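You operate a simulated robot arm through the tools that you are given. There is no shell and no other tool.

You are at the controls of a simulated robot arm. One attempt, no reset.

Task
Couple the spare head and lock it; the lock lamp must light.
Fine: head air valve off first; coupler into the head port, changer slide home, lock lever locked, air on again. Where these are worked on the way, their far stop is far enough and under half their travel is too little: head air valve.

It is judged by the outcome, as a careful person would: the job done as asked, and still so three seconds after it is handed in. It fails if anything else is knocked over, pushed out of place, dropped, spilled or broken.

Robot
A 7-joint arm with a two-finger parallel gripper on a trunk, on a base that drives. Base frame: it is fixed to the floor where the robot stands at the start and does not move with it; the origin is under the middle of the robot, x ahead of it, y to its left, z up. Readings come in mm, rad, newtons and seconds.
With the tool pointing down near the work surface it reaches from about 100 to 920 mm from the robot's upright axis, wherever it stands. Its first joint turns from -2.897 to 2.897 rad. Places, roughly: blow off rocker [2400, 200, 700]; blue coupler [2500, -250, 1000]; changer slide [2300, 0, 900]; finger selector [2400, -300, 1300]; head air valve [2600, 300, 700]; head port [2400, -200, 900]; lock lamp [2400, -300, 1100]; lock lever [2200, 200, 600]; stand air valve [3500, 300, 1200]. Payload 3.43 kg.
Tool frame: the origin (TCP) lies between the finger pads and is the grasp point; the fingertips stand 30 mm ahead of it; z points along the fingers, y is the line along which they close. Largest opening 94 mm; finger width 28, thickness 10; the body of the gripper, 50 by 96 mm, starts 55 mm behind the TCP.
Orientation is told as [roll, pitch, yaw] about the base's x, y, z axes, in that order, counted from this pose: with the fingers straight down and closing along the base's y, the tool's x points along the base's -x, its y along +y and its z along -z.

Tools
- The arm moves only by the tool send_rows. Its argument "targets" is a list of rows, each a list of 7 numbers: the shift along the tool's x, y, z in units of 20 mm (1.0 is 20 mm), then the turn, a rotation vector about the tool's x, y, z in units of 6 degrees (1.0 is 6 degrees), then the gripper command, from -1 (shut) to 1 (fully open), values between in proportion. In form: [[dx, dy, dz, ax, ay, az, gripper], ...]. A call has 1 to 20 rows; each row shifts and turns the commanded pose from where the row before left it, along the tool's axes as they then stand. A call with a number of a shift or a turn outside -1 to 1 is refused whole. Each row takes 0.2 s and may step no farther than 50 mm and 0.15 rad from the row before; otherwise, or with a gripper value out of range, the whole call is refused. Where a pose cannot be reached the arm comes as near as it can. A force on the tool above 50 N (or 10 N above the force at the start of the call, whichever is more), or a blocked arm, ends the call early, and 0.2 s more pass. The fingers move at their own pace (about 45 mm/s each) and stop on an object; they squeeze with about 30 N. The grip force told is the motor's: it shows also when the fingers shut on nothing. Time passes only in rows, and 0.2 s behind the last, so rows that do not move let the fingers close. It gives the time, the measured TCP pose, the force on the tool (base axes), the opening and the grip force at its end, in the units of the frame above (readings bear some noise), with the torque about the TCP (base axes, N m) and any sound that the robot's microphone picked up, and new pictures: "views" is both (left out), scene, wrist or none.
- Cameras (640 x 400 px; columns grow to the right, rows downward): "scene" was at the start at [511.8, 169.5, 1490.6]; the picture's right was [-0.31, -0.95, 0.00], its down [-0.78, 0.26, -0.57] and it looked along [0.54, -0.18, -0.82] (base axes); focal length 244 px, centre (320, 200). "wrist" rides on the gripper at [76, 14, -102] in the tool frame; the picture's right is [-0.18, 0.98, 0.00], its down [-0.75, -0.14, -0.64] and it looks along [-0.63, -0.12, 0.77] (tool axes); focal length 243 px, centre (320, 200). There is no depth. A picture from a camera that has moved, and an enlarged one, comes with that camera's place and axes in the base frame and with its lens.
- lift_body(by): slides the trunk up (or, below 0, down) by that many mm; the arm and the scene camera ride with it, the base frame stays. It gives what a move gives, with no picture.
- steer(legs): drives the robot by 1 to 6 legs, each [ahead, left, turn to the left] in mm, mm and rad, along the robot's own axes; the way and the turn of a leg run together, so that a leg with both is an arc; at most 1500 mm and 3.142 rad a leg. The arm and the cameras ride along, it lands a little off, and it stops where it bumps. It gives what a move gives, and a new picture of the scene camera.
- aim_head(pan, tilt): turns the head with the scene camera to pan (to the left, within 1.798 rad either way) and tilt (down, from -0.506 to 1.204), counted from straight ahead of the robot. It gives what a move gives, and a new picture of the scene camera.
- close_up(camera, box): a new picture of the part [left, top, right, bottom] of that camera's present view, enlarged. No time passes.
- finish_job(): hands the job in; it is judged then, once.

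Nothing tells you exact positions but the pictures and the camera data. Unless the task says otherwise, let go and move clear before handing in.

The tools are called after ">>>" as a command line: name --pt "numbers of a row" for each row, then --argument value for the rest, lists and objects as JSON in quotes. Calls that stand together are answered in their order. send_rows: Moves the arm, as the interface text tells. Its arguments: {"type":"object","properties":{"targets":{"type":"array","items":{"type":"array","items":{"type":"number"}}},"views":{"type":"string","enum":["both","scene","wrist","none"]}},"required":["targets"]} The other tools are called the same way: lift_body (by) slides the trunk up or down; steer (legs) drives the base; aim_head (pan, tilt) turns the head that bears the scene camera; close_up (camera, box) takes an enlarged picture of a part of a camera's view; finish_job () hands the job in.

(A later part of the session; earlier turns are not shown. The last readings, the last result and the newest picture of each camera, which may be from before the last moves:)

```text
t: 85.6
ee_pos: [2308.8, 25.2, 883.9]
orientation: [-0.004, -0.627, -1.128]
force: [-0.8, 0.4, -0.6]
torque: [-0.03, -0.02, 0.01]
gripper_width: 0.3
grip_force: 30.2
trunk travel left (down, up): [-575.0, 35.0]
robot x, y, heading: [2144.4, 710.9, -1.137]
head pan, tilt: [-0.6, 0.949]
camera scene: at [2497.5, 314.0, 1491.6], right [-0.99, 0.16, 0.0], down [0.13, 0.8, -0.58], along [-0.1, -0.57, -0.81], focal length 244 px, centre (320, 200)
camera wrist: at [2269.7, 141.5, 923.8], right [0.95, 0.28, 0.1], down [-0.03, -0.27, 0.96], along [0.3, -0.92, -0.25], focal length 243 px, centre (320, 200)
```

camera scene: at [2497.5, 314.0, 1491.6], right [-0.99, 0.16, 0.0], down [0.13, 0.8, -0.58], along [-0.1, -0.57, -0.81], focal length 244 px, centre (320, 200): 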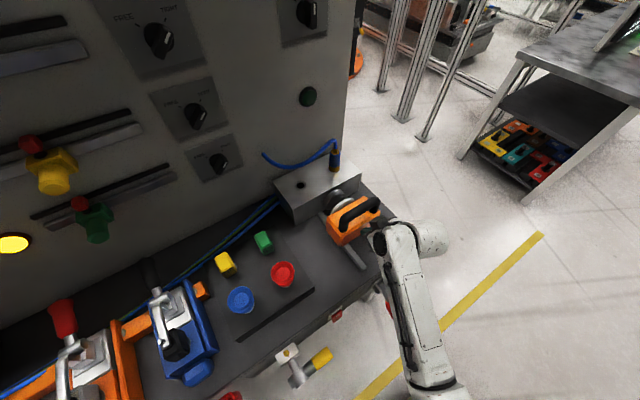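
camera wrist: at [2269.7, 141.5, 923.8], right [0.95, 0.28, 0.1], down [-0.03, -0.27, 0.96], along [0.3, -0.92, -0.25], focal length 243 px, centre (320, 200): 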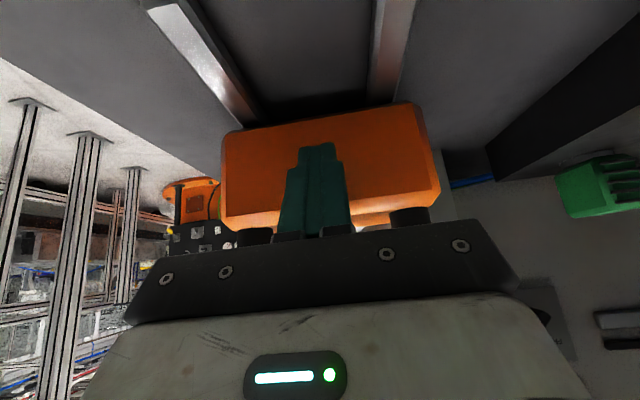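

>>> send_rows --pt "-0.405 0 0.294 0 0 0 -1" --pt "-0.405 0 0.294 0 0 0 -1" --pt "-0.405 0 0.294 0 0 0 -1" --pt "-0.405 0 0.294 0 0 0 -1" --pt "-0.405 0 0.294 0 0 0 -1" --pt "-0.405 0 0.294 0 0 0 -1" --pt "-0.405 0 0.294 0 0 0 -1" --pt "-0.405 0 0.294 0 0 0 -1"

```text
t: 87.0
ee_pos: [2329.9, -21.5, 881.8]
orientation: [-0.002, -0.609, -1.134]
force: [-4.3, 10.5, 3.2]
torque: [0.04, 0.14, -0.02]
gripper_width: 0.1
grip_force: 30.1
trunk travel left (down, up): [-575.0, 35.0]
robot x, y, heading: [2143.3, 709.7, -1.139]
head pan, tilt: [-0.6, 0.949]
stopped in row 6: the force on the tool passed its limit at 63 N (the readings are from after the stop); the commanded pose is now the measured one
camera scene: at [2497.1, 315.1, 1491.8], right [-0.99, 0.17, 0.0], down [0.13, 0.8, -0.58], along [-0.1, -0.57, -0.81], focal length 244 px, centre (320, 200)
camera wrist: at [2290.8, 95.8, 923.7], right [0.95, 0.28, 0.1], down [-0.02, -0.29, 0.96], along [0.3, -0.92, -0.27], focal length 243 px, centre (320, 200)
```

scene: 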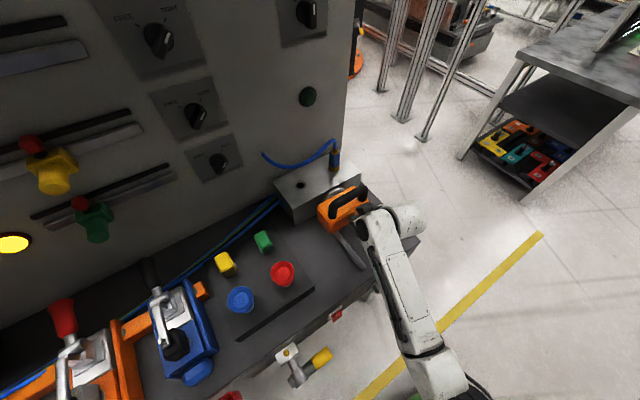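
wrist: 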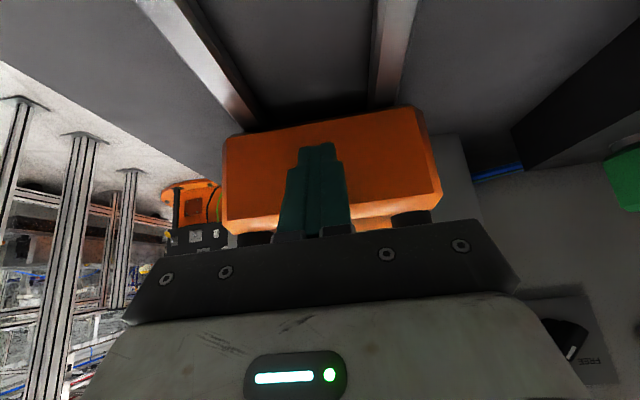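

The slide hit a firm stop against the head. I back off and check the gap.

>>> send_rows --pt "0.405 0 -0.294 0 0 0 -1" --pt "0.809 0 -0.588 0 0 0 -1" --pt "0.809 0 -0.588 0 0 0 -1" --pt "0.809 0 -0.588 0 0 0 -1" --pt "0.809 0 -0.588 0 0 0 -1" --pt "0.809 0 -0.588 0 0 0 -1" --pt "0.809 0 -0.588 0 0 0 -1" --views "wrist"

>>> close_up --camera "scene" --box '[250, 120, 430, 280]'

```text
t: 88.6
ee_pos: [2274.8, 95.7, 887.5]
orientation: [-0.004, -0.612, -1.133]
force: [-0.1, -0.2, -0.2]
torque: [0.0, 0.03, 0.0]
gripper_width: 0.0
grip_force: 29.6
trunk travel left (down, up): [-575.0, 35.0]
robot x, y, heading: [2142.9, 709.8, -1.132]
head pan, tilt: [-0.6, 0.949]
camera wrist: at [2235.6, 212.9, 927.2], right [0.95, 0.28, 0.1], down [-0.02, -0.28, 0.96], along [0.3, -0.92, -0.26], focal length 243 px, centre (320, 200)
```

wrist: 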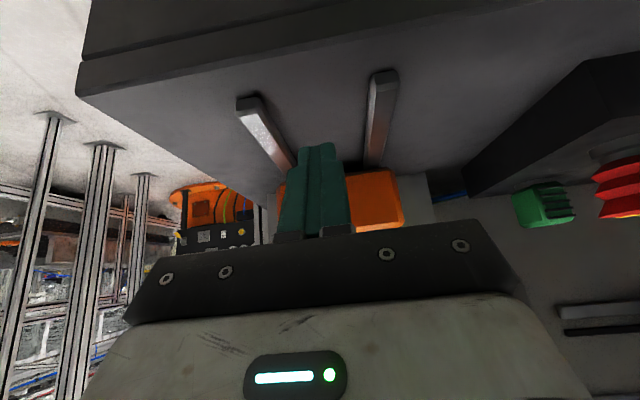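

```text
2.50 times, centred on (340, 200) of scene
camera zoom: at [2497.3, 314.5, 1491.6], right [-0.99, 0.17, 0.0], down [0.13, 0.8, -0.58], along [-0.1, -0.57, -0.81], focal length 610 px, centre (270, 200)
```

zoom: 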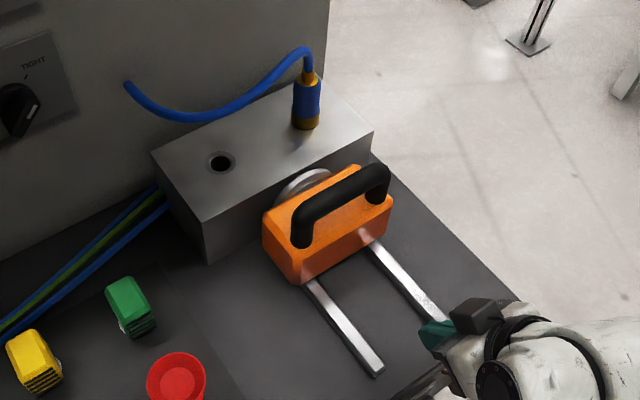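

The slide is home against the head and the coupler stands in the port. Now for the lever I drive back ~250 mm and lower the trunk 150 mm to work at its height.

>>> steer --legs '[[-250, 0, 0]]'

>>> lift_body --by -150

>>> aim_head --pan -0.3 --tilt 0.85

>>> close_up --camera "wrist" --box '[0, 0, 640, 400]'

```text
t: 90.4
ee_pos: [2169.5, 325.5, 886.8]
orientation: [-0.002, -0.613, -1.128]
force: [-0.1, -0.6, -0.8]
torque: [0.01, -0.01, 0.02]
gripper_width: 0.1
grip_force: 30.4
trunk travel left (down, up): [-575.0, 35.0]
robot x, y, heading: [2037.4, 941.3, -1.137]
head pan, tilt: [-0.6, 0.949]
camera scene: at [2391.4, 545.6, 1491.6], right [-0.99, 0.16, 0.0], down [0.13, 0.8, -0.58], along [-0.09, -0.57, -0.81], focal length 244 px, centre (320, 200)
```

scene: 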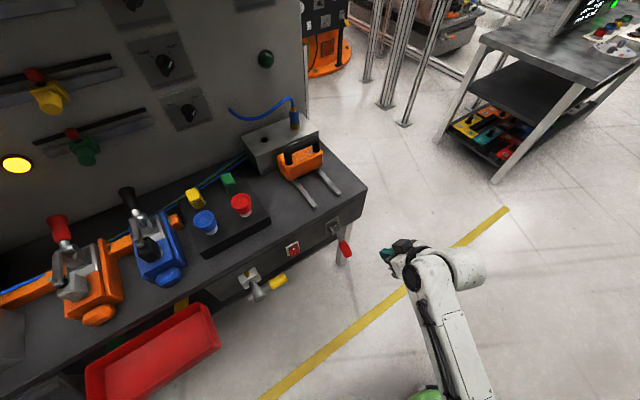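

```text
t: 92.1
ee_pos: [2170.6, 326.7, 736.9]
orientation: [-0.003, -0.613, -1.129]
force: [0.6, -0.6, 0.0]
torque: [0.0, -0.02, -0.03]
gripper_width: 0.2
grip_force: 30.4
trunk travel left (down, up): [-425.0, 185.0]
robot x, y, heading: [2037.6, 938.3, -1.136]
head pan, tilt: [-0.6, 0.949]
```

```text
t: 92.9
ee_pos: [2170.5, 326.3, 736.3]
orientation: [-0.004, -0.612, -1.131]
force: [-0.7, -0.6, -0.2]
torque: [0.02, -0.04, 0.0]
gripper_width: 0.1
grip_force: 30.0
trunk travel left (down, up): [-425.0, 185.0]
robot x, y, heading: [2034.8, 940.9, -1.133]
head pan, tilt: [-0.3, 0.85]
camera scene: at [2413.7, 540.1, 1349.1], right [-0.99, -0.14, 0.0], down [-0.1, 0.74, -0.66], along [0.09, -0.65, -0.75], focal length 244 px, centre (320, 200)
```

scene: 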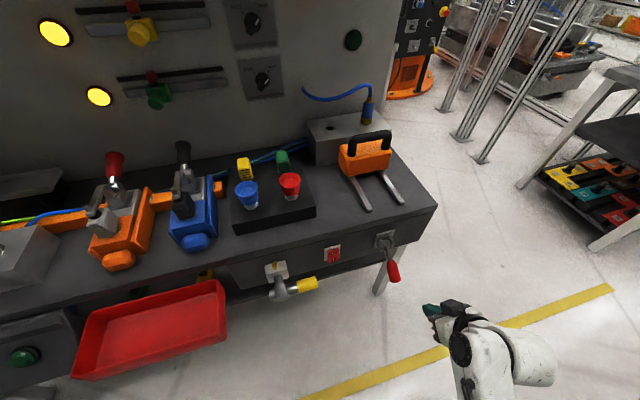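

```text
1.00 times, centred on (320, 200) of wrist (not enlarged: the box is as wide or as high as the picture)
camera zoom: at [2130.0, 443.1, 777.1], right [0.95, 0.28, 0.1], down [-0.02, -0.28, 0.96], along [0.3, -0.92, -0.26], focal length 243 px, centre (320, 200)
```

zoom: 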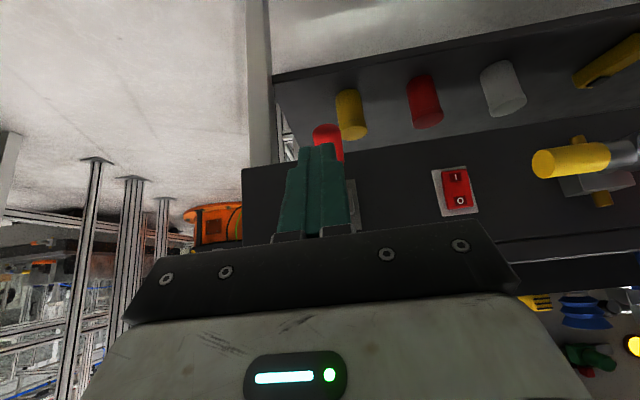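

>>> send_rows --pt "-0.749 -0.016 0.778 0 0 0 1" --pt "-0.749 -0.016 0.778 0 0 0 1" --pt "-0.749 -0.016 0.778 0 0 0 1" --pt "-0.749 -0.016 0.778 0 0 0 1" --pt "-0.749 -0.016 0.778 0 0 0 1"

```text
t: 94.1
ee_pos: [2213.8, 230.7, 714.8]
orientation: [-0.003, -0.613, -1.127]
force: [0.1, 0.6, -0.9]
torque: [-0.02, 0.03, -0.01]
gripper_width: 94.0
grip_force: 0.0
trunk travel left (down, up): [-425.0, 185.0]
robot x, y, heading: [2039.7, 933.8, -1.135]
head pan, tilt: [-0.3, 0.85]
camera scene: at [2413.8, 540.1, 1349.1], right [-0.99, -0.14, 0.0], down [-0.1, 0.74, -0.66], along [0.09, -0.65, -0.75], focal length 244 px, centre (320, 200)
camera wrist: at [2173.6, 346.6, 756.0], right [0.95, 0.28, 0.1], down [-0.02, -0.28, 0.96], along [0.3, -0.92, -0.26], focal length 243 px, centre (320, 200)
```

scene: 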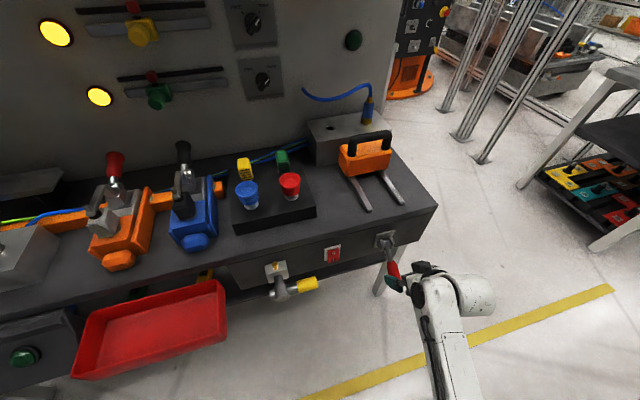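
wrist: 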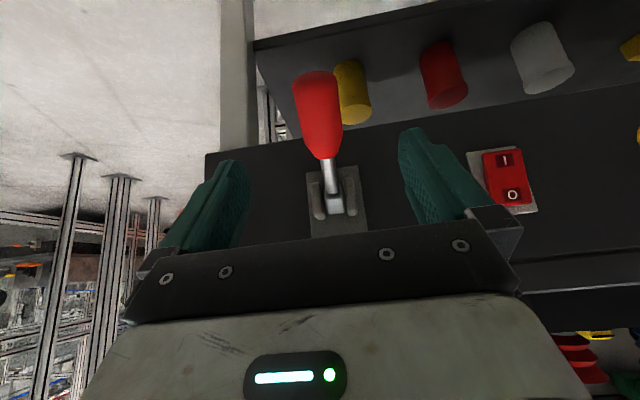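

The lever is centred between the open fingers. I advance along the tool axis and close on the red grip.

>>> send_rows --pt "0 -0.03 1 0 0 0 1" --pt "0 0 1 0 0 0 1" --pt "0 0 1 0 0 0 1" --pt "0 0 1 0 0 0 1" --pt "0 0 0.4 0 0 0 1" --pt "0 0 0 0 0 0 -1" --pt "0 0 0 0 0 0 -1" --pt "0 0 0 0 0 0 -1" --pt "0 0 0 0 0 0 -1" --pt "0 0 0 0 0 0 -1"

```text
t: 96.3
ee_pos: [2235.3, 184.3, 643.1]
orientation: [0.0, -0.614, -1.128]
force: [6.1, 2.2, 0.1]
torque: [0.19, -0.29, -0.49]
gripper_width: 38.3
grip_force: 44.8
trunk travel left (down, up): [-425.0, 185.0]
robot x, y, heading: [2039.6, 939.8, -1.135]
head pan, tilt: [-0.3, 0.85]
camera scene: at [2414.1, 540.2, 1349.1], right [-0.99, -0.14, 0.0], down [-0.1, 0.74, -0.66], along [0.09, -0.65, -0.75], focal length 244 px, centre (320, 200)
camera wrist: at [2195.2, 300.8, 683.6], right [0.95, 0.28, 0.11], down [-0.02, -0.28, 0.96], along [0.3, -0.92, -0.26], focal length 243 px, centre (320, 200)
```

scene: 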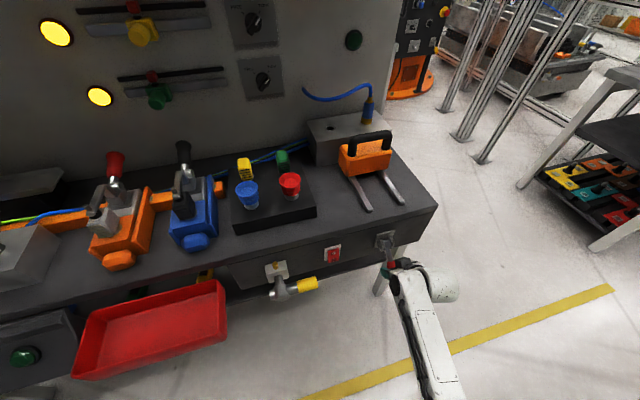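
wrist: 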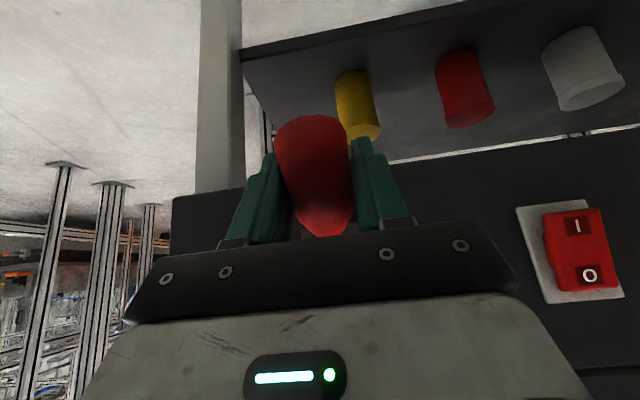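

Gripped the red lever. I swing it upward along its arc, in stages.

>>> send_rows --pt "0.014 0.03 -0.442 0 0 0 -1" --pt "-0.032 0 -0.456 0 0 0 -1" --pt "-0.08 0 -0.45 0 0 0 -1" --pt "-0.127 0 -0.439 0 0 0 -1" --pt "-0.172 0 -0.424 0 0 0 -1" --pt "-0.215 0 -0.404 0 0 0 -1"

```text
t: 97.7
ee_pos: [2227.0, 202.7, 692.9]
orientation: [-0.002, -0.611, -1.128]
force: [8.4, -0.9, -9.7]
torque: [0.55, 0.29, 0.0]
gripper_width: 34.9
grip_force: 44.8
trunk travel left (down, up): [-425.0, 185.0]
robot x, y, heading: [2036.3, 941.1, -1.137]
head pan, tilt: [-0.3, 0.85]
camera scene: at [2414.2, 539.9, 1348.9], right [-0.99, -0.14, 0.0], down [-0.1, 0.74, -0.66], along [0.09, -0.65, -0.75], focal length 244 px, centre (320, 200)
camera wrist: at [2187.2, 318.5, 733.6], right [0.95, 0.28, 0.1], down [-0.02, -0.29, 0.96], along [0.3, -0.92, -0.27], focal length 243 px, centre (320, 200)
```

scene: 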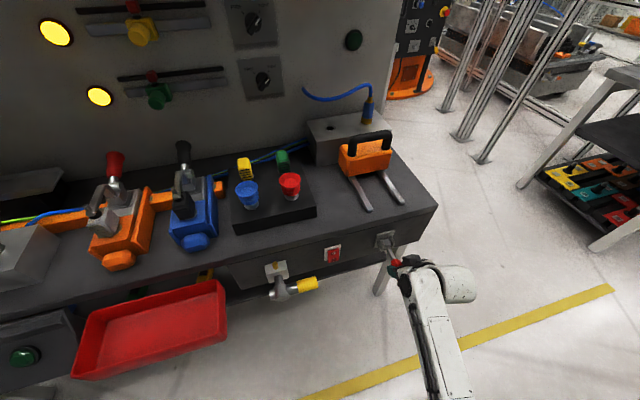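
wrist: 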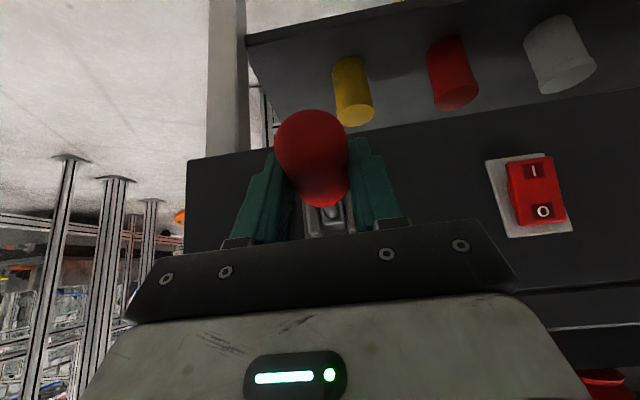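

The lever follows. I continue upward.

>>> send_rows --pt "-0.256 0 -0.379 0 0 0 -1" --pt "-0.294 0 -0.35 0 0 0 -1" --pt "-0.33 0 -0.317 0 0 0 -1" --pt "-0.361 0 -0.281 0 0 0 -1" --pt "-0.388 0 -0.242 0 0 0 -1"

```text
t: 98.9
ee_pos: [2228.7, 195.9, 736.2]
orientation: [0.0, -0.606, -1.128]
force: [3.2, 27.8, -8.8]
torque: [1.56, 0.63, -0.96]
gripper_width: 33.9
grip_force: 44.8
trunk travel left (down, up): [-425.0, 185.0]
robot x, y, heading: [2035.4, 940.1, -1.134]
head pan, tilt: [-0.3, 0.85]
camera scene: at [2414.0, 540.9, 1349.3], right [-0.99, -0.14, 0.0], down [-0.1, 0.74, -0.66], along [0.09, -0.65, -0.75], focal length 244 px, centre (320, 200)
camera wrist: at [2189.9, 312.5, 778.3], right [0.95, 0.28, 0.1], down [-0.02, -0.29, 0.96], along [0.3, -0.91, -0.27], focal length 243 px, centre (320, 200)
```

scene: 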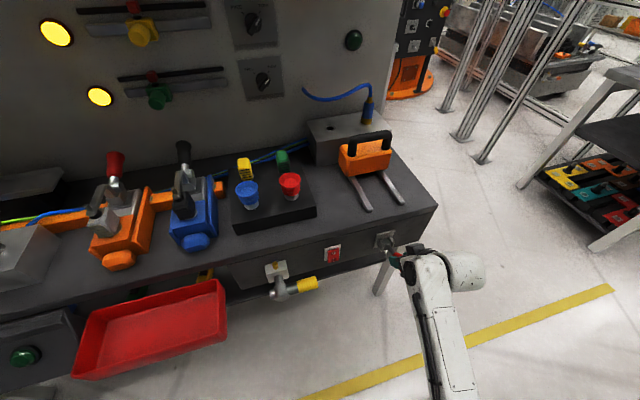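
wrist: 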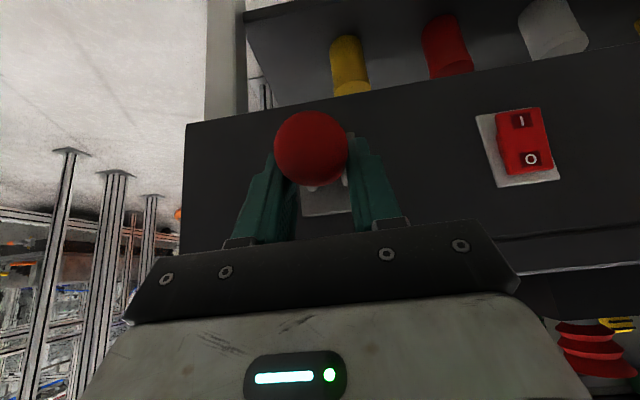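

>>> close_up --camera "scene" --box '[350, 210, 440, 290]'

>>> close_up --camera "wrist" --box '[240, 80, 400, 240]'

```text
5.00 times, centred on (395, 250) of scene
camera zoom: at [2414.0, 540.9, 1349.3], right [-0.99, -0.14, 0.0], down [-0.1, 0.74, -0.66], along [0.09, -0.65, -0.75], focal length 1219 px, centre (-55, -50)
```

zoom: 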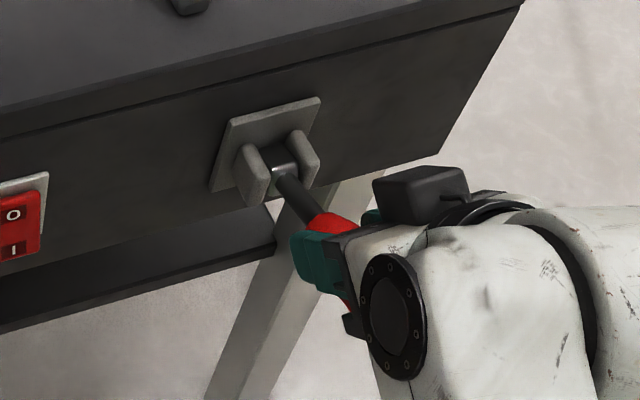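

```text
2.50 times, centred on (320, 160) of wrist
camera zoom: at [2189.9, 312.5, 778.3], right [0.95, 0.28, 0.1], down [-0.02, -0.29, 0.96], along [0.3, -0.91, -0.27], focal length 606 px, centre (320, 300)
```

zoom: 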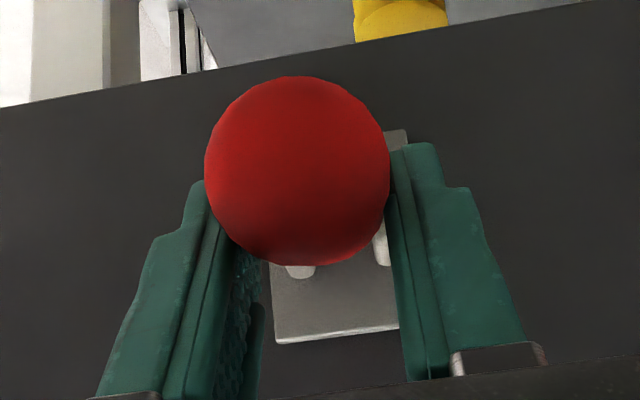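

The lever is at about +25° and following; the radial load suggests the pivot is a bit higher than assumed, so I adjust the arc and continue.

>>> send_rows --pt "-0.161 0 -0.339 0 0 0 -1" --pt "-0.432 0 -0.198 0 0 0 -1" --pt "-0.445 0 -0.146 0 0 0 -1"

```text
t: 99.7
ee_pos: [2234.8, 186.2, 761.5]
orientation: [-0.002, -0.611, -1.127]
force: [9.8, 2.9, -21.3]
torque: [1.15, 0.72, -0.76]
gripper_width: 33.7
grip_force: 45.6
trunk travel left (down, up): [-425.0, 185.0]
robot x, y, heading: [2039.5, 936.2, -1.131]
head pan, tilt: [-0.3, 0.85]
camera scene: at [2414.3, 539.4, 1348.7], right [-0.99, -0.14, 0.0], down [-0.1, 0.74, -0.66], along [0.09, -0.65, -0.75], focal length 244 px, centre (320, 200)
camera wrist: at [2194.6, 302.4, 801.3], right [0.95, 0.28, 0.1], down [-0.02, -0.29, 0.96], along [0.3, -0.92, -0.27], focal length 243 px, centre (320, 200)
```

scene: 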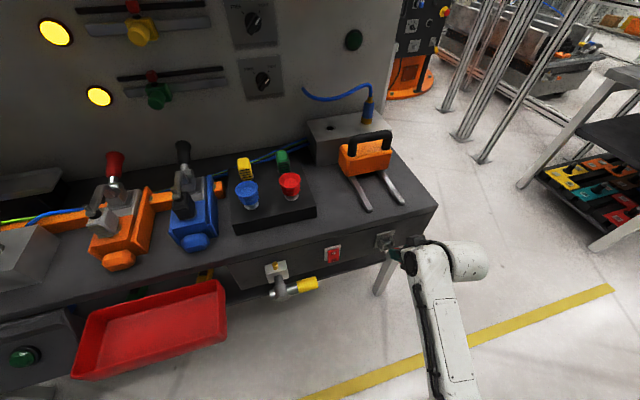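
wrist: 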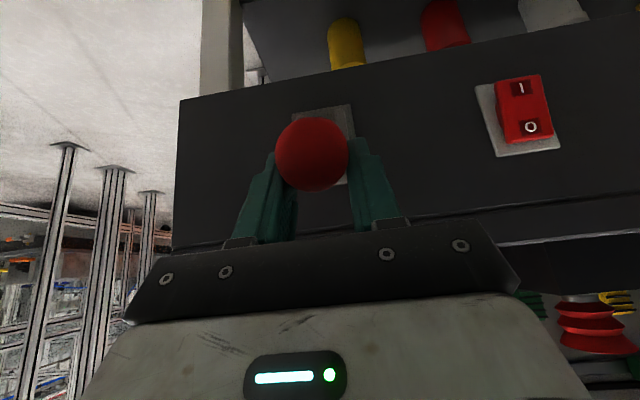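

>>> send_rows --pt "-0.463 0 -0.103 0 0 0 -1" --pt "-0.465 0 -0.053 0 0 0 -1" --pt "-0.473 0 -0.004 0 0 0 -1"

>>> close_up --camera "scene" --box '[350, 210, 440, 290]'

```text
t: 100.3
ee_pos: [2234.8, 184.2, 762.7]
orientation: [0.004, -0.586, -1.133]
force: [2.1, -5.5, -10.3]
torque: [-1.08, 0.21, -0.27]
gripper_width: 33.3
grip_force: 44.7
trunk travel left (down, up): [-425.0, 185.0]
robot x, y, heading: [2038.7, 938.1, -1.129]
head pan, tilt: [-0.3, 0.85]
stopped in row 2: the force on the tool passed its limit at 54 N (the readings are from after the stop); the commanded pose is now the measured one
camera scene: at [2413.8, 539.9, 1349.3], right [-0.99, -0.14, 0.0], down [-0.1, 0.74, -0.66], along [0.09, -0.65, -0.75], focal length 244 px, centre (320, 200)
camera wrist: at [2195.7, 299.8, 806.3], right [0.95, 0.28, 0.1], down [-0.01, -0.31, 0.95], along [0.3, -0.91, -0.29], focal length 243 px, centre (320, 200)
```

scene: 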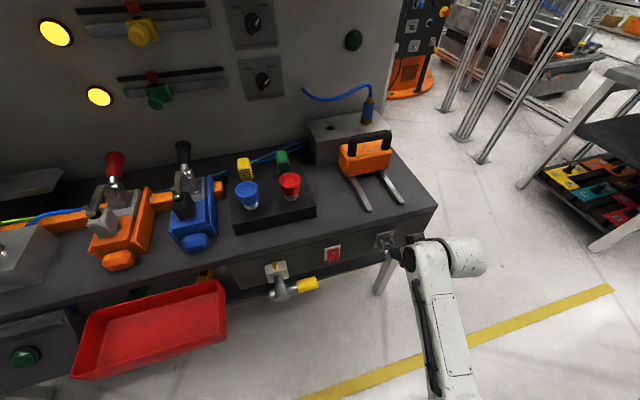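
wrist: 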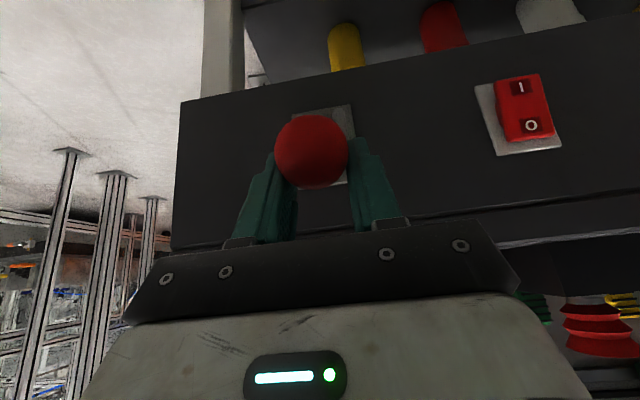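

```text
5.00 times, centred on (395, 250) of scene
camera zoom: at [2413.8, 539.9, 1349.3], right [-0.99, -0.14, 0.0], down [-0.1, 0.74, -0.66], along [0.09, -0.65, -0.75], focal length 1219 px, centre (-55, -50)
```

zoom: 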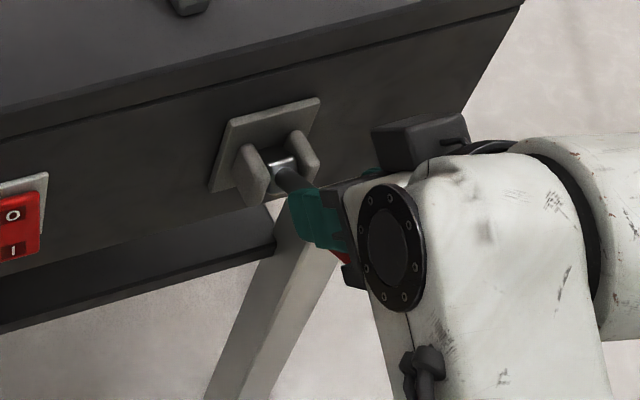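

It hit a firm stop at about +42°, mirroring its start at −42°. I open and back off to see if the lever stays.

>>> send_rows --pt "0 0 0 0 0 0 0.5" --pt "0 0 0 0 0 0 0.5" --pt "0 0 0 0 0 0 0.5" --pt "0 0 0 0 0 0 0.5" --pt "0 0 -1 0 0 0 0.5" --pt "0 0 -1 0 0 0 0.5" --pt "0 0 -1 0 0 0 0.5" --pt "0 0 -1 0 0 0 0.5" --pt "0 0 -1 0 0 0 0.5"

>>> close_up --camera "wrist" --box '[200, 60, 440, 240]'

>>> close_up --camera "scene" --box '[300, 180, 460, 300]'

```text
t: 102.3
ee_pos: [2212.6, 235.0, 845.7]
orientation: [0.003, -0.587, -1.132]
force: [-0.8, -0.1, 0.1]
torque: [-0.03, 0.0, 0.03]
gripper_width: 70.7
grip_force: 0.0
trunk travel left (down, up): [-425.0, 185.0]
robot x, y, heading: [2037.6, 940.2, -1.131]
head pan, tilt: [-0.3, 0.85]
camera scene: at [2413.6, 540.3, 1349.1], right [-0.99, -0.14, 0.0], down [-0.1, 0.74, -0.66], along [0.09, -0.65, -0.75], focal length 244 px, centre (320, 200)
camera wrist: at [2172.7, 349.7, 889.6], right [0.95, 0.28, 0.1], down [-0.01, -0.31, 0.95], along [0.3, -0.91, -0.29], focal length 243 px, centre (320, 200)
```

scene: 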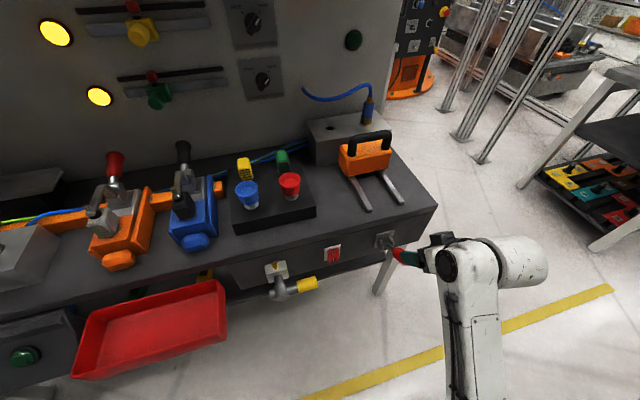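
wrist: 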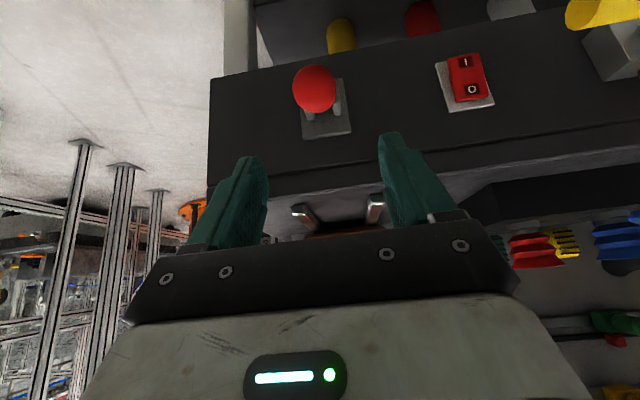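

```text
2.22 times, centred on (320, 150) of wrist
camera zoom: at [2172.7, 349.7, 889.6], right [0.95, 0.28, 0.1], down [-0.01, -0.31, 0.95], along [0.3, -0.91, -0.29], focal length 539 px, centre (320, 311)
```

zoom: 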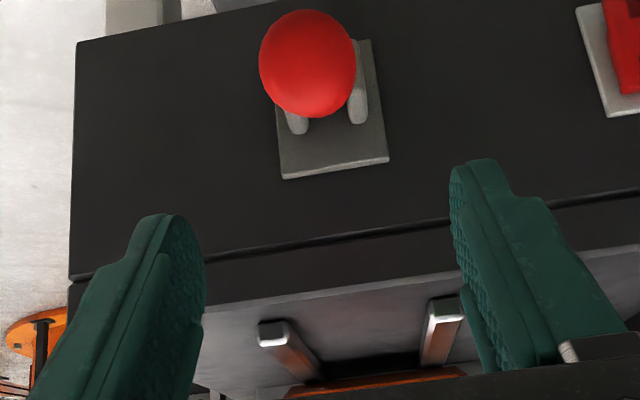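

```text
3.33 times, centred on (380, 240) of scene
camera zoom: at [2413.6, 540.3, 1349.1], right [-0.99, -0.14, 0.0], down [-0.1, 0.74, -0.66], along [0.09, -0.65, -0.75], focal length 813 px, centre (120, 67)
```

zoom: 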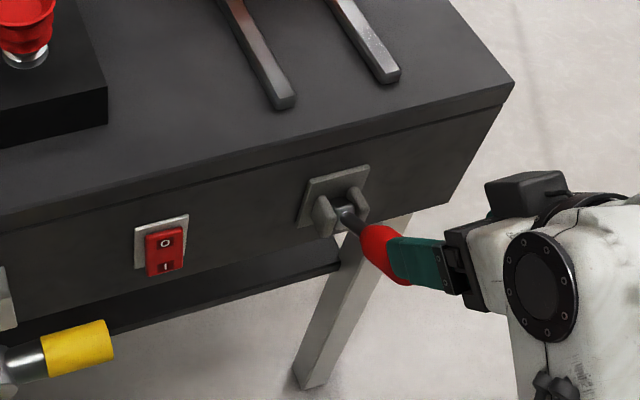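

>>> send_rows --pt "0.8 0 -0.6 0 0 0 -1" --pt "0.8 0 -0.6 0 0 0 -1" --pt "0.8 0 -0.6 0 0 0 -1" --pt "0.8 0 -0.6 0 0 0 -1" --pt "0.8 0 -0.6 0 0 0 -1"

>>> close_up --camera "scene" --box '[340, 200, 440, 290]'

>>> close_up --camera "scene" --box '[280, 0, 440, 120]'

```text
t: 103.5
ee_pos: [2170.1, 323.6, 853.1]
orientation: [0.003, -0.588, -1.133]
force: [0.3, 0.8, 0.9]
torque: [-0.02, -0.01, 0.0]
gripper_width: 0.2
grip_force: 30.2
trunk travel left (down, up): [-425.0, 185.0]
robot x, y, heading: [2037.8, 942.8, -1.134]
head pan, tilt: [-0.3, 0.85]
camera scene: at [2413.7, 540.3, 1349.1], right [-0.99, -0.14, 0.0], down [-0.1, 0.74, -0.66], along [0.09, -0.65, -0.75], focal length 244 px, centre (320, 200)
camera wrist: at [2129.8, 439.9, 895.5], right [0.95, 0.28, 0.1], down [-0.01, -0.31, 0.95], along [0.3, -0.91, -0.29], focal length 243 px, centre (320, 200)
```

scene: 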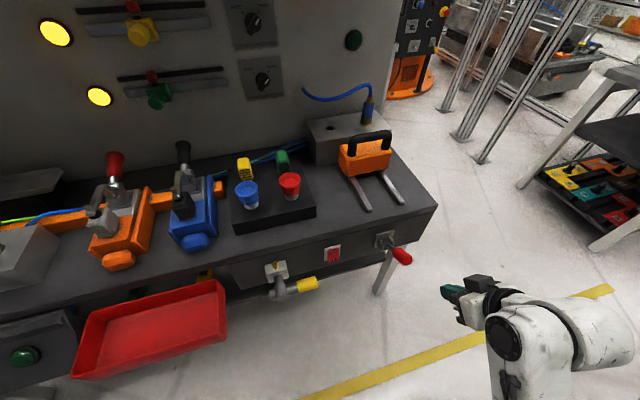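
wrist: 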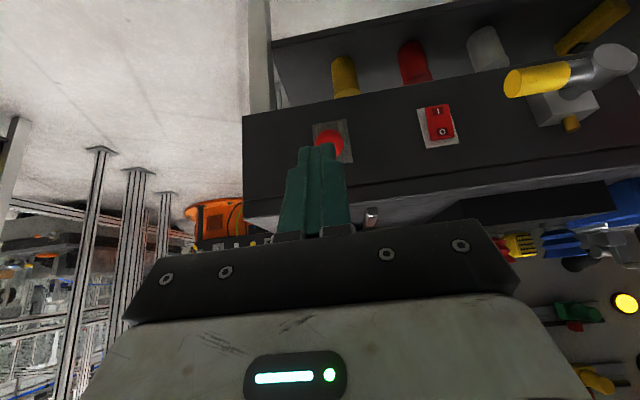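

```text
4.44 times, centred on (390, 245) of scene
camera zoom: at [2413.7, 540.3, 1349.1], right [-0.99, -0.14, 0.0], down [-0.1, 0.74, -0.66], along [0.09, -0.65, -0.75], focal length 1084 px, centre (9, 0)
```

zoom: 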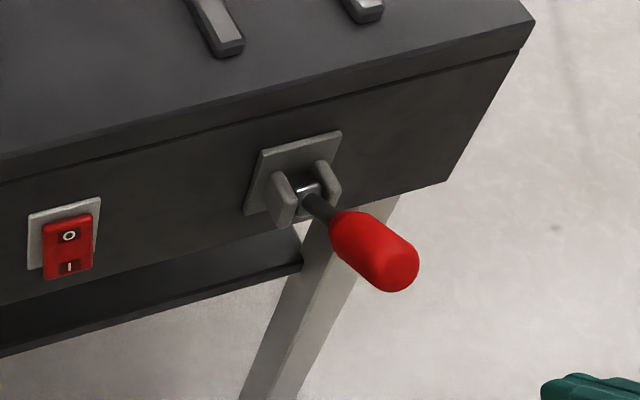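

```text
3.33 times, centred on (360, 60) of scene
camera zoom: at [2413.7, 540.3, 1349.1], right [-0.99, -0.14, 0.0], down [-0.1, 0.74, -0.66], along [0.09, -0.65, -0.75], focal length 813 px, centre (187, 667)
```

zoom: 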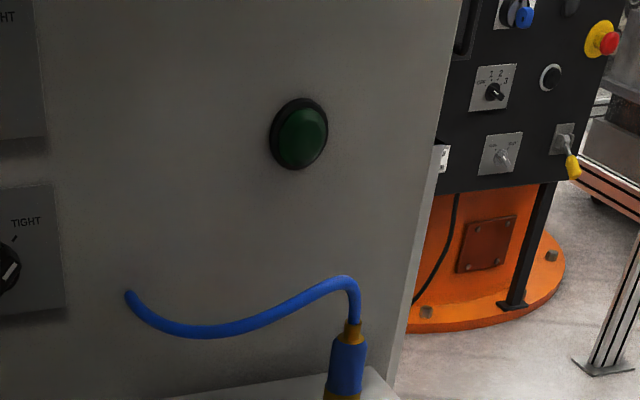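

The lever rests at about +32–37°. To be sure it's at its far stop I'll regrip it and push up once more gently.

>>> send_rows --pt "-0.582 0 0.76 0 0 0 1" --pt "-0.582 0 0.76 0 0 0 1" --pt "-0.582 0 0.76 0 0 0 1" --pt "-0.582 0 0.76 0 0 0 1" --pt "-0.582 0 0.76 0 0 0 1" --views "wrist"

```text
t: 104.7
ee_pos: [2207.5, 243.3, 820.5]
orientation: [0.003, -0.588, -1.132]
force: [-0.5, -0.1, -0.4]
torque: [-0.01, -0.03, 0.01]
gripper_width: 94.1
grip_force: 0.0
trunk travel left (down, up): [-425.0, 185.0]
robot x, y, heading: [2038.3, 939.6, -1.133]
head pan, tilt: [-0.3, 0.85]
camera wrist: at [2168.0, 358.8, 864.4], right [0.95, 0.28, 0.1], down [-0.01, -0.31, 0.95], along [0.3, -0.91, -0.29], focal length 243 px, centre (320, 200)
```

wrist: 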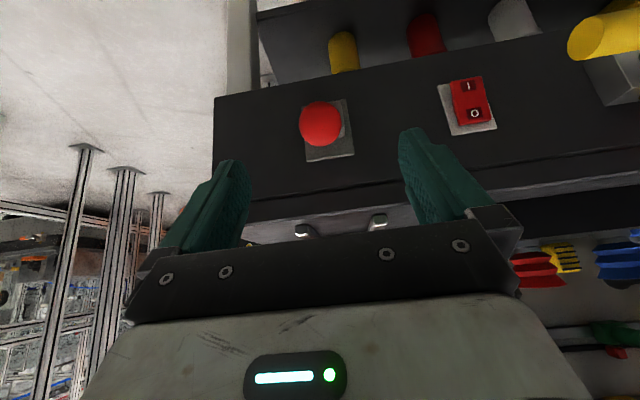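

>>> send_rows --pt "0 0 1 0 0 0 1" --pt "0 0 1 0 0 0 1" --pt "0 0 1 0 0 0 1" --pt "0 0 1 0 0 0 1" --pt "0 0 0.5 0 0 0 1" --pt "0 0 0 0 0 0 -1" --pt "0 0 0 0 0 0 -1" --pt "0 0 0 0 0 0 -1" --pt "0 0 0 0 0 0 -1" --pt "0 0 0 0 0 0 -1" --views "wrist"

>>> close_up --camera "scene" --box '[340, 200, 440, 290]'

```text
t: 106.9
ee_pos: [2229.0, 198.2, 746.0]
orientation: [0.004, -0.589, -1.133]
force: [4.8, 2.0, -0.2]
torque: [-0.34, 0.68, -1.5]
gripper_width: 34.2
grip_force: 42.3
trunk travel left (down, up): [-425.0, 185.0]
robot x, y, heading: [2040.2, 940.8, -1.131]
head pan, tilt: [-0.3, 0.85]
camera wrist: at [2189.5, 313.8, 789.5], right [0.95, 0.28, 0.1], down [-0.01, -0.31, 0.95], along [0.3, -0.91, -0.29], focal length 243 px, centre (320, 200)
```

wrist: 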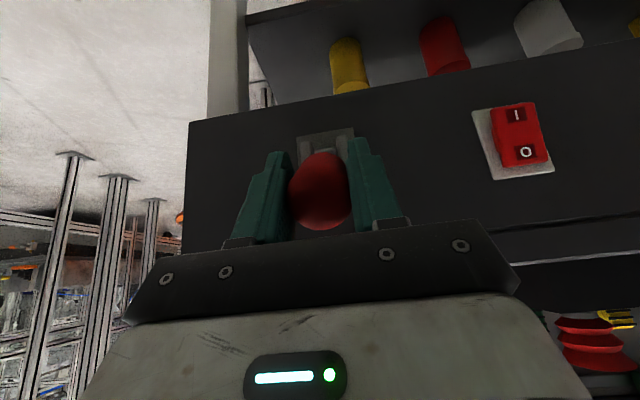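

```text
4.44 times, centred on (390, 245) of scene
camera zoom: at [2413.9, 540.5, 1349.0], right [-0.99, -0.14, 0.0], down [-0.1, 0.74, -0.66], along [0.09, -0.65, -0.75], focal length 1084 px, centre (9, 0)
```

zoom: 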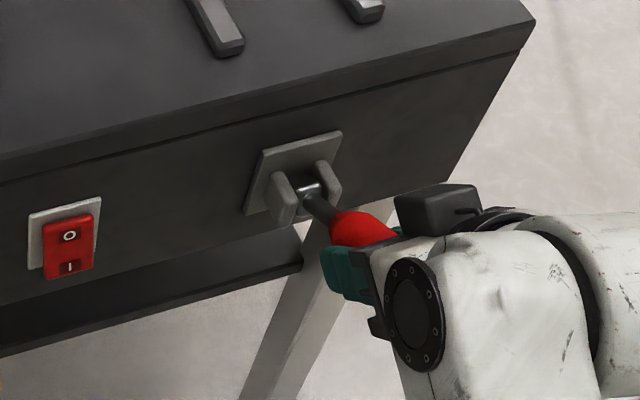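

>>> send_rows --pt "-0.181 0 -0.086 0 0 0 -1" --pt "-0.181 0 -0.086 0 0 0 -1" --views "none"

>>> close_up --camera "scene" --box '[340, 200, 440, 290]'

```text
t: 107.5
ee_pos: [2228.9, 197.8, 745.5]
orientation: [0.006, -0.569, -1.133]
force: [-1.2, 27.5, -39.2]
torque: [-2.19, 0.79, -1.34]
gripper_width: 34.4
grip_force: 44.8
trunk travel left (down, up): [-425.0, 185.0]
robot x, y, heading: [2039.2, 936.9, -1.132]
head pan, tilt: [-0.3, 0.85]
```

```text
4.44 times, centred on (390, 245) of scene
camera zoom: at [2413.9, 540.5, 1348.2], right [-0.99, -0.14, 0.0], down [-0.1, 0.74, -0.66], along [0.09, -0.65, -0.75], focal length 1084 px, centre (9, 0)
```

zoom: 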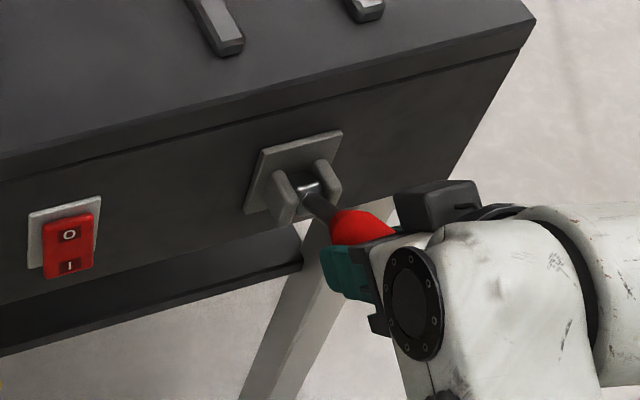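

The lever does not move at all under ~47 N: it is at its far stop. I relieve the push, release and retreat.

>>> send_rows --pt "0.181 0 0.086 0 0 0 -1" --pt "0.181 0 0.086 0 0 0 -1" --pt "0 0 0 0 0 0 0.6" --pt "0 0 0 0 0 0 0.6" --pt "0 0 0 0 0 0 0.6" --pt "0 0 0 0 0 0 0.6" --pt "0 0 -1 0 0 0 0.6" --pt "0 0 -1 0 0 0 0.6" --pt "0 0 -1 0 0 0 0.6" --pt "0 0 -1 0 0 0 0.6" --pt "0 0 -1 0 0 0 0.6" --pt "0.8 0 -0.3 0 0 0 -1" --pt "0.8 0 -0.3 0 0 0 -1" --pt "0.8 0 0 0 0 0 -1"

>>> close_up --camera "scene" --box '[340, 200, 440, 290]'

```text
t: 110.5
ee_pos: [2185.6, 291.1, 812.2]
orientation: [0.0, -0.588, -1.133]
force: [-1.0, -0.6, 0.0]
torque: [0.0, -0.02, 0.03]
gripper_width: 4.5
grip_force: 0.1
trunk travel left (down, up): [-425.0, 185.0]
robot x, y, heading: [2037.8, 939.3, -1.129]
head pan, tilt: [-0.3, 0.85]
camera scene: at [2413.6, 540.4, 1349.1], right [-0.99, -0.14, 0.0], down [-0.1, 0.74, -0.66], along [0.09, -0.65, -0.75], focal length 244 px, centre (320, 200)
camera wrist: at [2146.0, 406.9, 856.0], right [0.95, 0.28, 0.1], down [-0.01, -0.31, 0.95], along [0.3, -0.91, -0.29], focal length 243 px, centre (320, 200)
```

scene: 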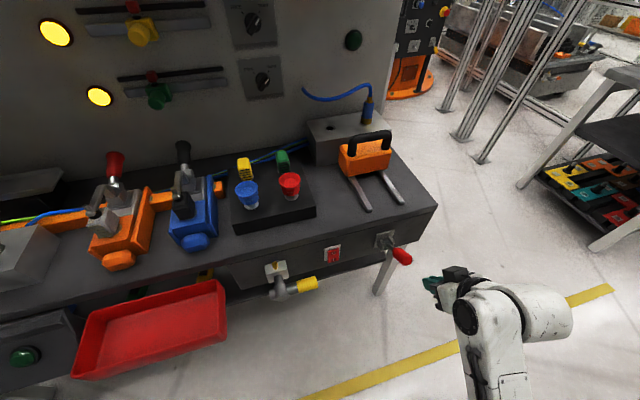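
wrist: 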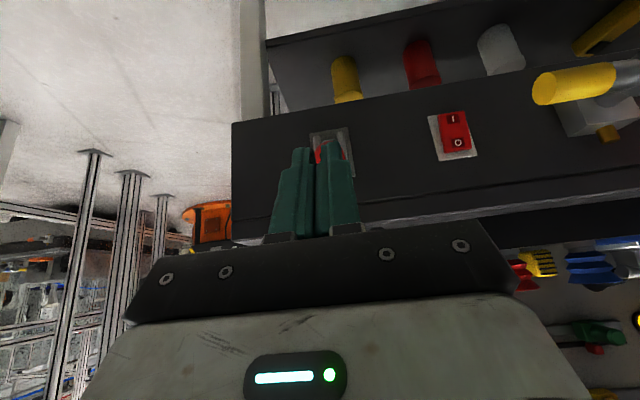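

```text
4.44 times, centred on (390, 245) of scene
camera zoom: at [2413.6, 540.4, 1349.1], right [-0.99, -0.14, 0.0], down [-0.1, 0.74, -0.66], along [0.09, -0.65, -0.75], focal length 1084 px, centre (9, 0)
```

zoom: 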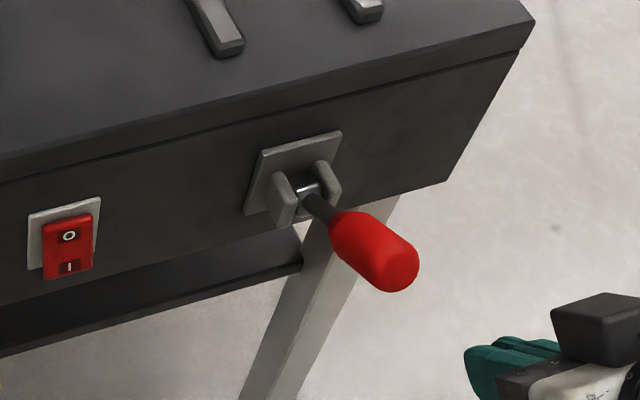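

The lever is locked up. For the valve I'll pinch its horizontal handle front-to-back from above (tool down, turned 90°) and swing it up. First I move the arm left and level the tool in free space.

>>> send_rows --pt "0.832 1 -0.555 0 0 0 -1" --pt "0.832 1 -0.555 0 0 0 -1" --pt "0.832 1 -0.555 0 0 0 -1" --pt "0.832 1 -0.555 0 0 0 -1" --pt "0 1 0 0 0.625 0 -1" --pt "0 1 0 0 0.625 0 -1" --pt "0 1 0 0 0.625 0 -1" --pt "0 1 0 0 0.625 0 -1" --pt "0 1 0 0 0.625 0 -1" --pt "0 1 0 0 0.625 0 -1" --pt "0 1 0 0 0.625 0 -1" --pt "0 1 0 0 0.625 0 -1" --pt "0 1 0 0 0.615 0 -1" --views "none"

```text
t: 113.3
ee_pos: [2387.2, 473.4, 813.8]
orientation: [0.0, 0.003, -1.126]
force: [-1.8, -1.9, -0.3]
torque: [0.14, -0.1, -0.02]
gripper_width: 0.0
grip_force: 29.6
trunk travel left (down, up): [-425.0, 185.0]
robot x, y, heading: [2039.0, 936.0, -1.138]
head pan, tilt: [-0.3, 0.85]
```

>>> send_rows --pt "0 0 0 0 0 -1 0.3" --pt "0 0 0 0 0 -1 0.3" --pt "0 0 0 0 0 -1 0.3" --pt "0 0 0 0 0 -1 0.3" --pt "0 0 0 0 0 -1 0.3" --pt "0 0 0 0 0 -1 0.3" --pt "0 0 0 0 0 -1 0.3" --pt "0 0 0 0 0 -1 0.3" --pt "0 0 0 0 0 -1 0.3" --pt "0 0 0 0 0 -1 0.3" --pt "0 0 0 0 0 -1 0.3" --pt "0 0 0 0 0 -1 0.3" --pt "0 0 0 0 0 -1 0.3" --pt "0 0 0 0 0 -1 0.3" --pt "0 0 0 0 0 -1 0.3" --views "wrist"

```text
t: 116.5
ee_pos: [2386.3, 472.9, 813.6]
orientation: [0.001, -0.002, 0.441]
force: [0.6, 0.2, 0.2]
torque: [-0.01, 0.01, 0.01]
gripper_width: 60.9
grip_force: 0.1
trunk travel left (down, up): [-425.0, 185.0]
robot x, y, heading: [2038.9, 940.1, -1.14]
head pan, tilt: [-0.3, 0.85]
camera wrist: at [2310.2, 454.3, 915.9], right [-0.25, 0.97, 0.0], down [0.74, 0.19, 0.64], along [0.62, 0.16, -0.77], focal length 243 px, centre (320, 200)
```

wrist: 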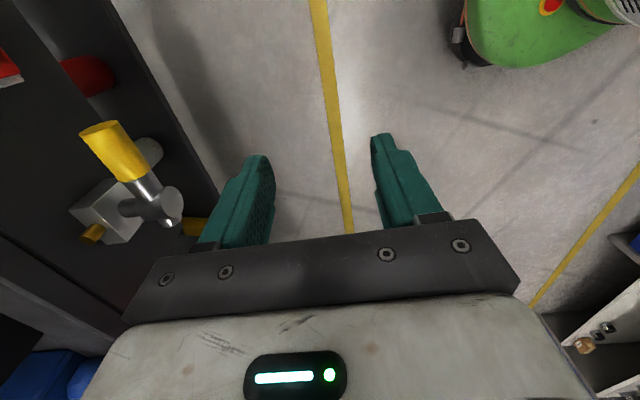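

>>> steer --legs '[[140, 0, 0]]'

>>> close_up --camera "wrist" --box '[0, 0, 640, 400]'

```text
t: 117.8
ee_pos: [2446.8, 344.6, 812.0]
orientation: [0.0, -0.003, 0.441]
force: [0.0, -0.6, 0.3]
torque: [0.0, -0.01, 0.02]
gripper_width: 61.2
grip_force: 0.1
trunk travel left (down, up): [-425.0, 185.0]
robot x, y, heading: [2096.6, 809.4, -1.135]
head pan, tilt: [-0.3, 0.85]
camera scene: at [2473.9, 412.7, 1349.2], right [-0.99, -0.14, 0.0], down [-0.1, 0.74, -0.66], along [0.09, -0.65, -0.75], focal length 244 px, centre (320, 200)
```

scene: 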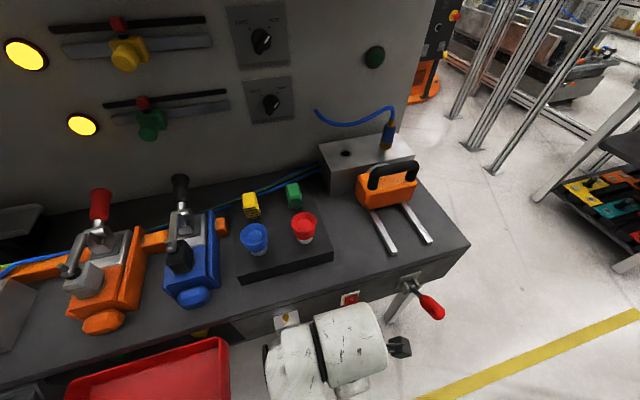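

```text
1.00 times, centred on (320, 200) of wrist (not enlarged: the box is as wide or as high as the picture)
camera zoom: at [2370.4, 326.5, 916.0], right [-0.25, 0.97, 0.0], down [0.74, 0.19, 0.64], along [0.62, 0.16, -0.77], focal length 243 px, centre (320, 200)
```

zoom: 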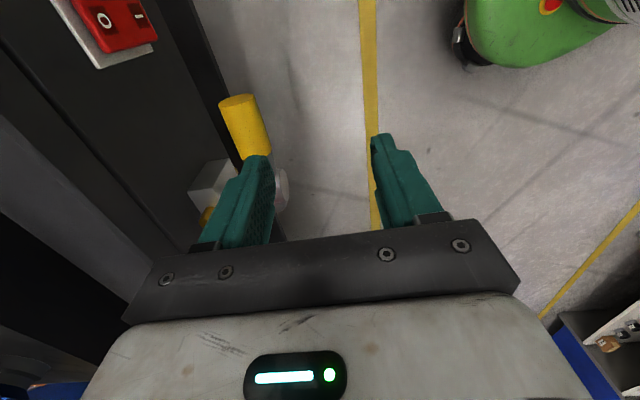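

>>> send_rows --pt "0 -0.93 0 0 0 0 0.3" --pt "0 -0.93 0 0 0 0 0.3" --pt "0 -0.93 0 0 0 0 0.3" --pt "0 -0.93 0 0 0 0 0.3" --pt "0 0 1 0 0 0 0.3" --pt "0 0 1 0 0 0 0.3"

```text
t: 119.2
ee_pos: [2479.4, 279.9, 772.3]
orientation: [-0.001, -0.003, 0.442]
force: [-0.5, 1.0, 0.4]
torque: [-0.02, -0.04, 0.01]
gripper_width: 60.8
grip_force: 0.1
trunk travel left (down, up): [-425.0, 185.0]
robot x, y, heading: [2097.4, 811.9, -1.134]
head pan, tilt: [-0.3, 0.85]
camera scene: at [2474.0, 412.6, 1349.1], right [-0.99, -0.14, 0.0], down [-0.1, 0.74, -0.66], along [0.09, -0.65, -0.75], focal length 244 px, centre (320, 200)
camera wrist: at [2402.6, 260.6, 875.8], right [-0.25, 0.97, 0.0], down [0.74, 0.19, 0.64], along [0.62, 0.16, -0.77], focal length 243 px, centre (320, 200)
```

scene: 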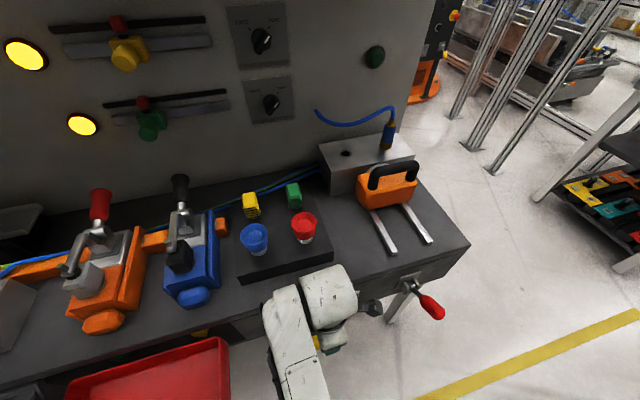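
wrist: 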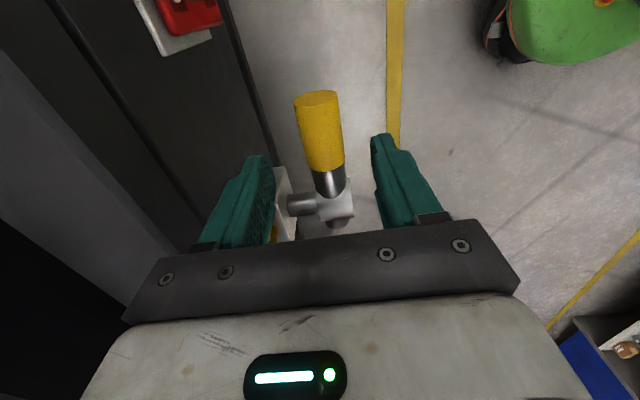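

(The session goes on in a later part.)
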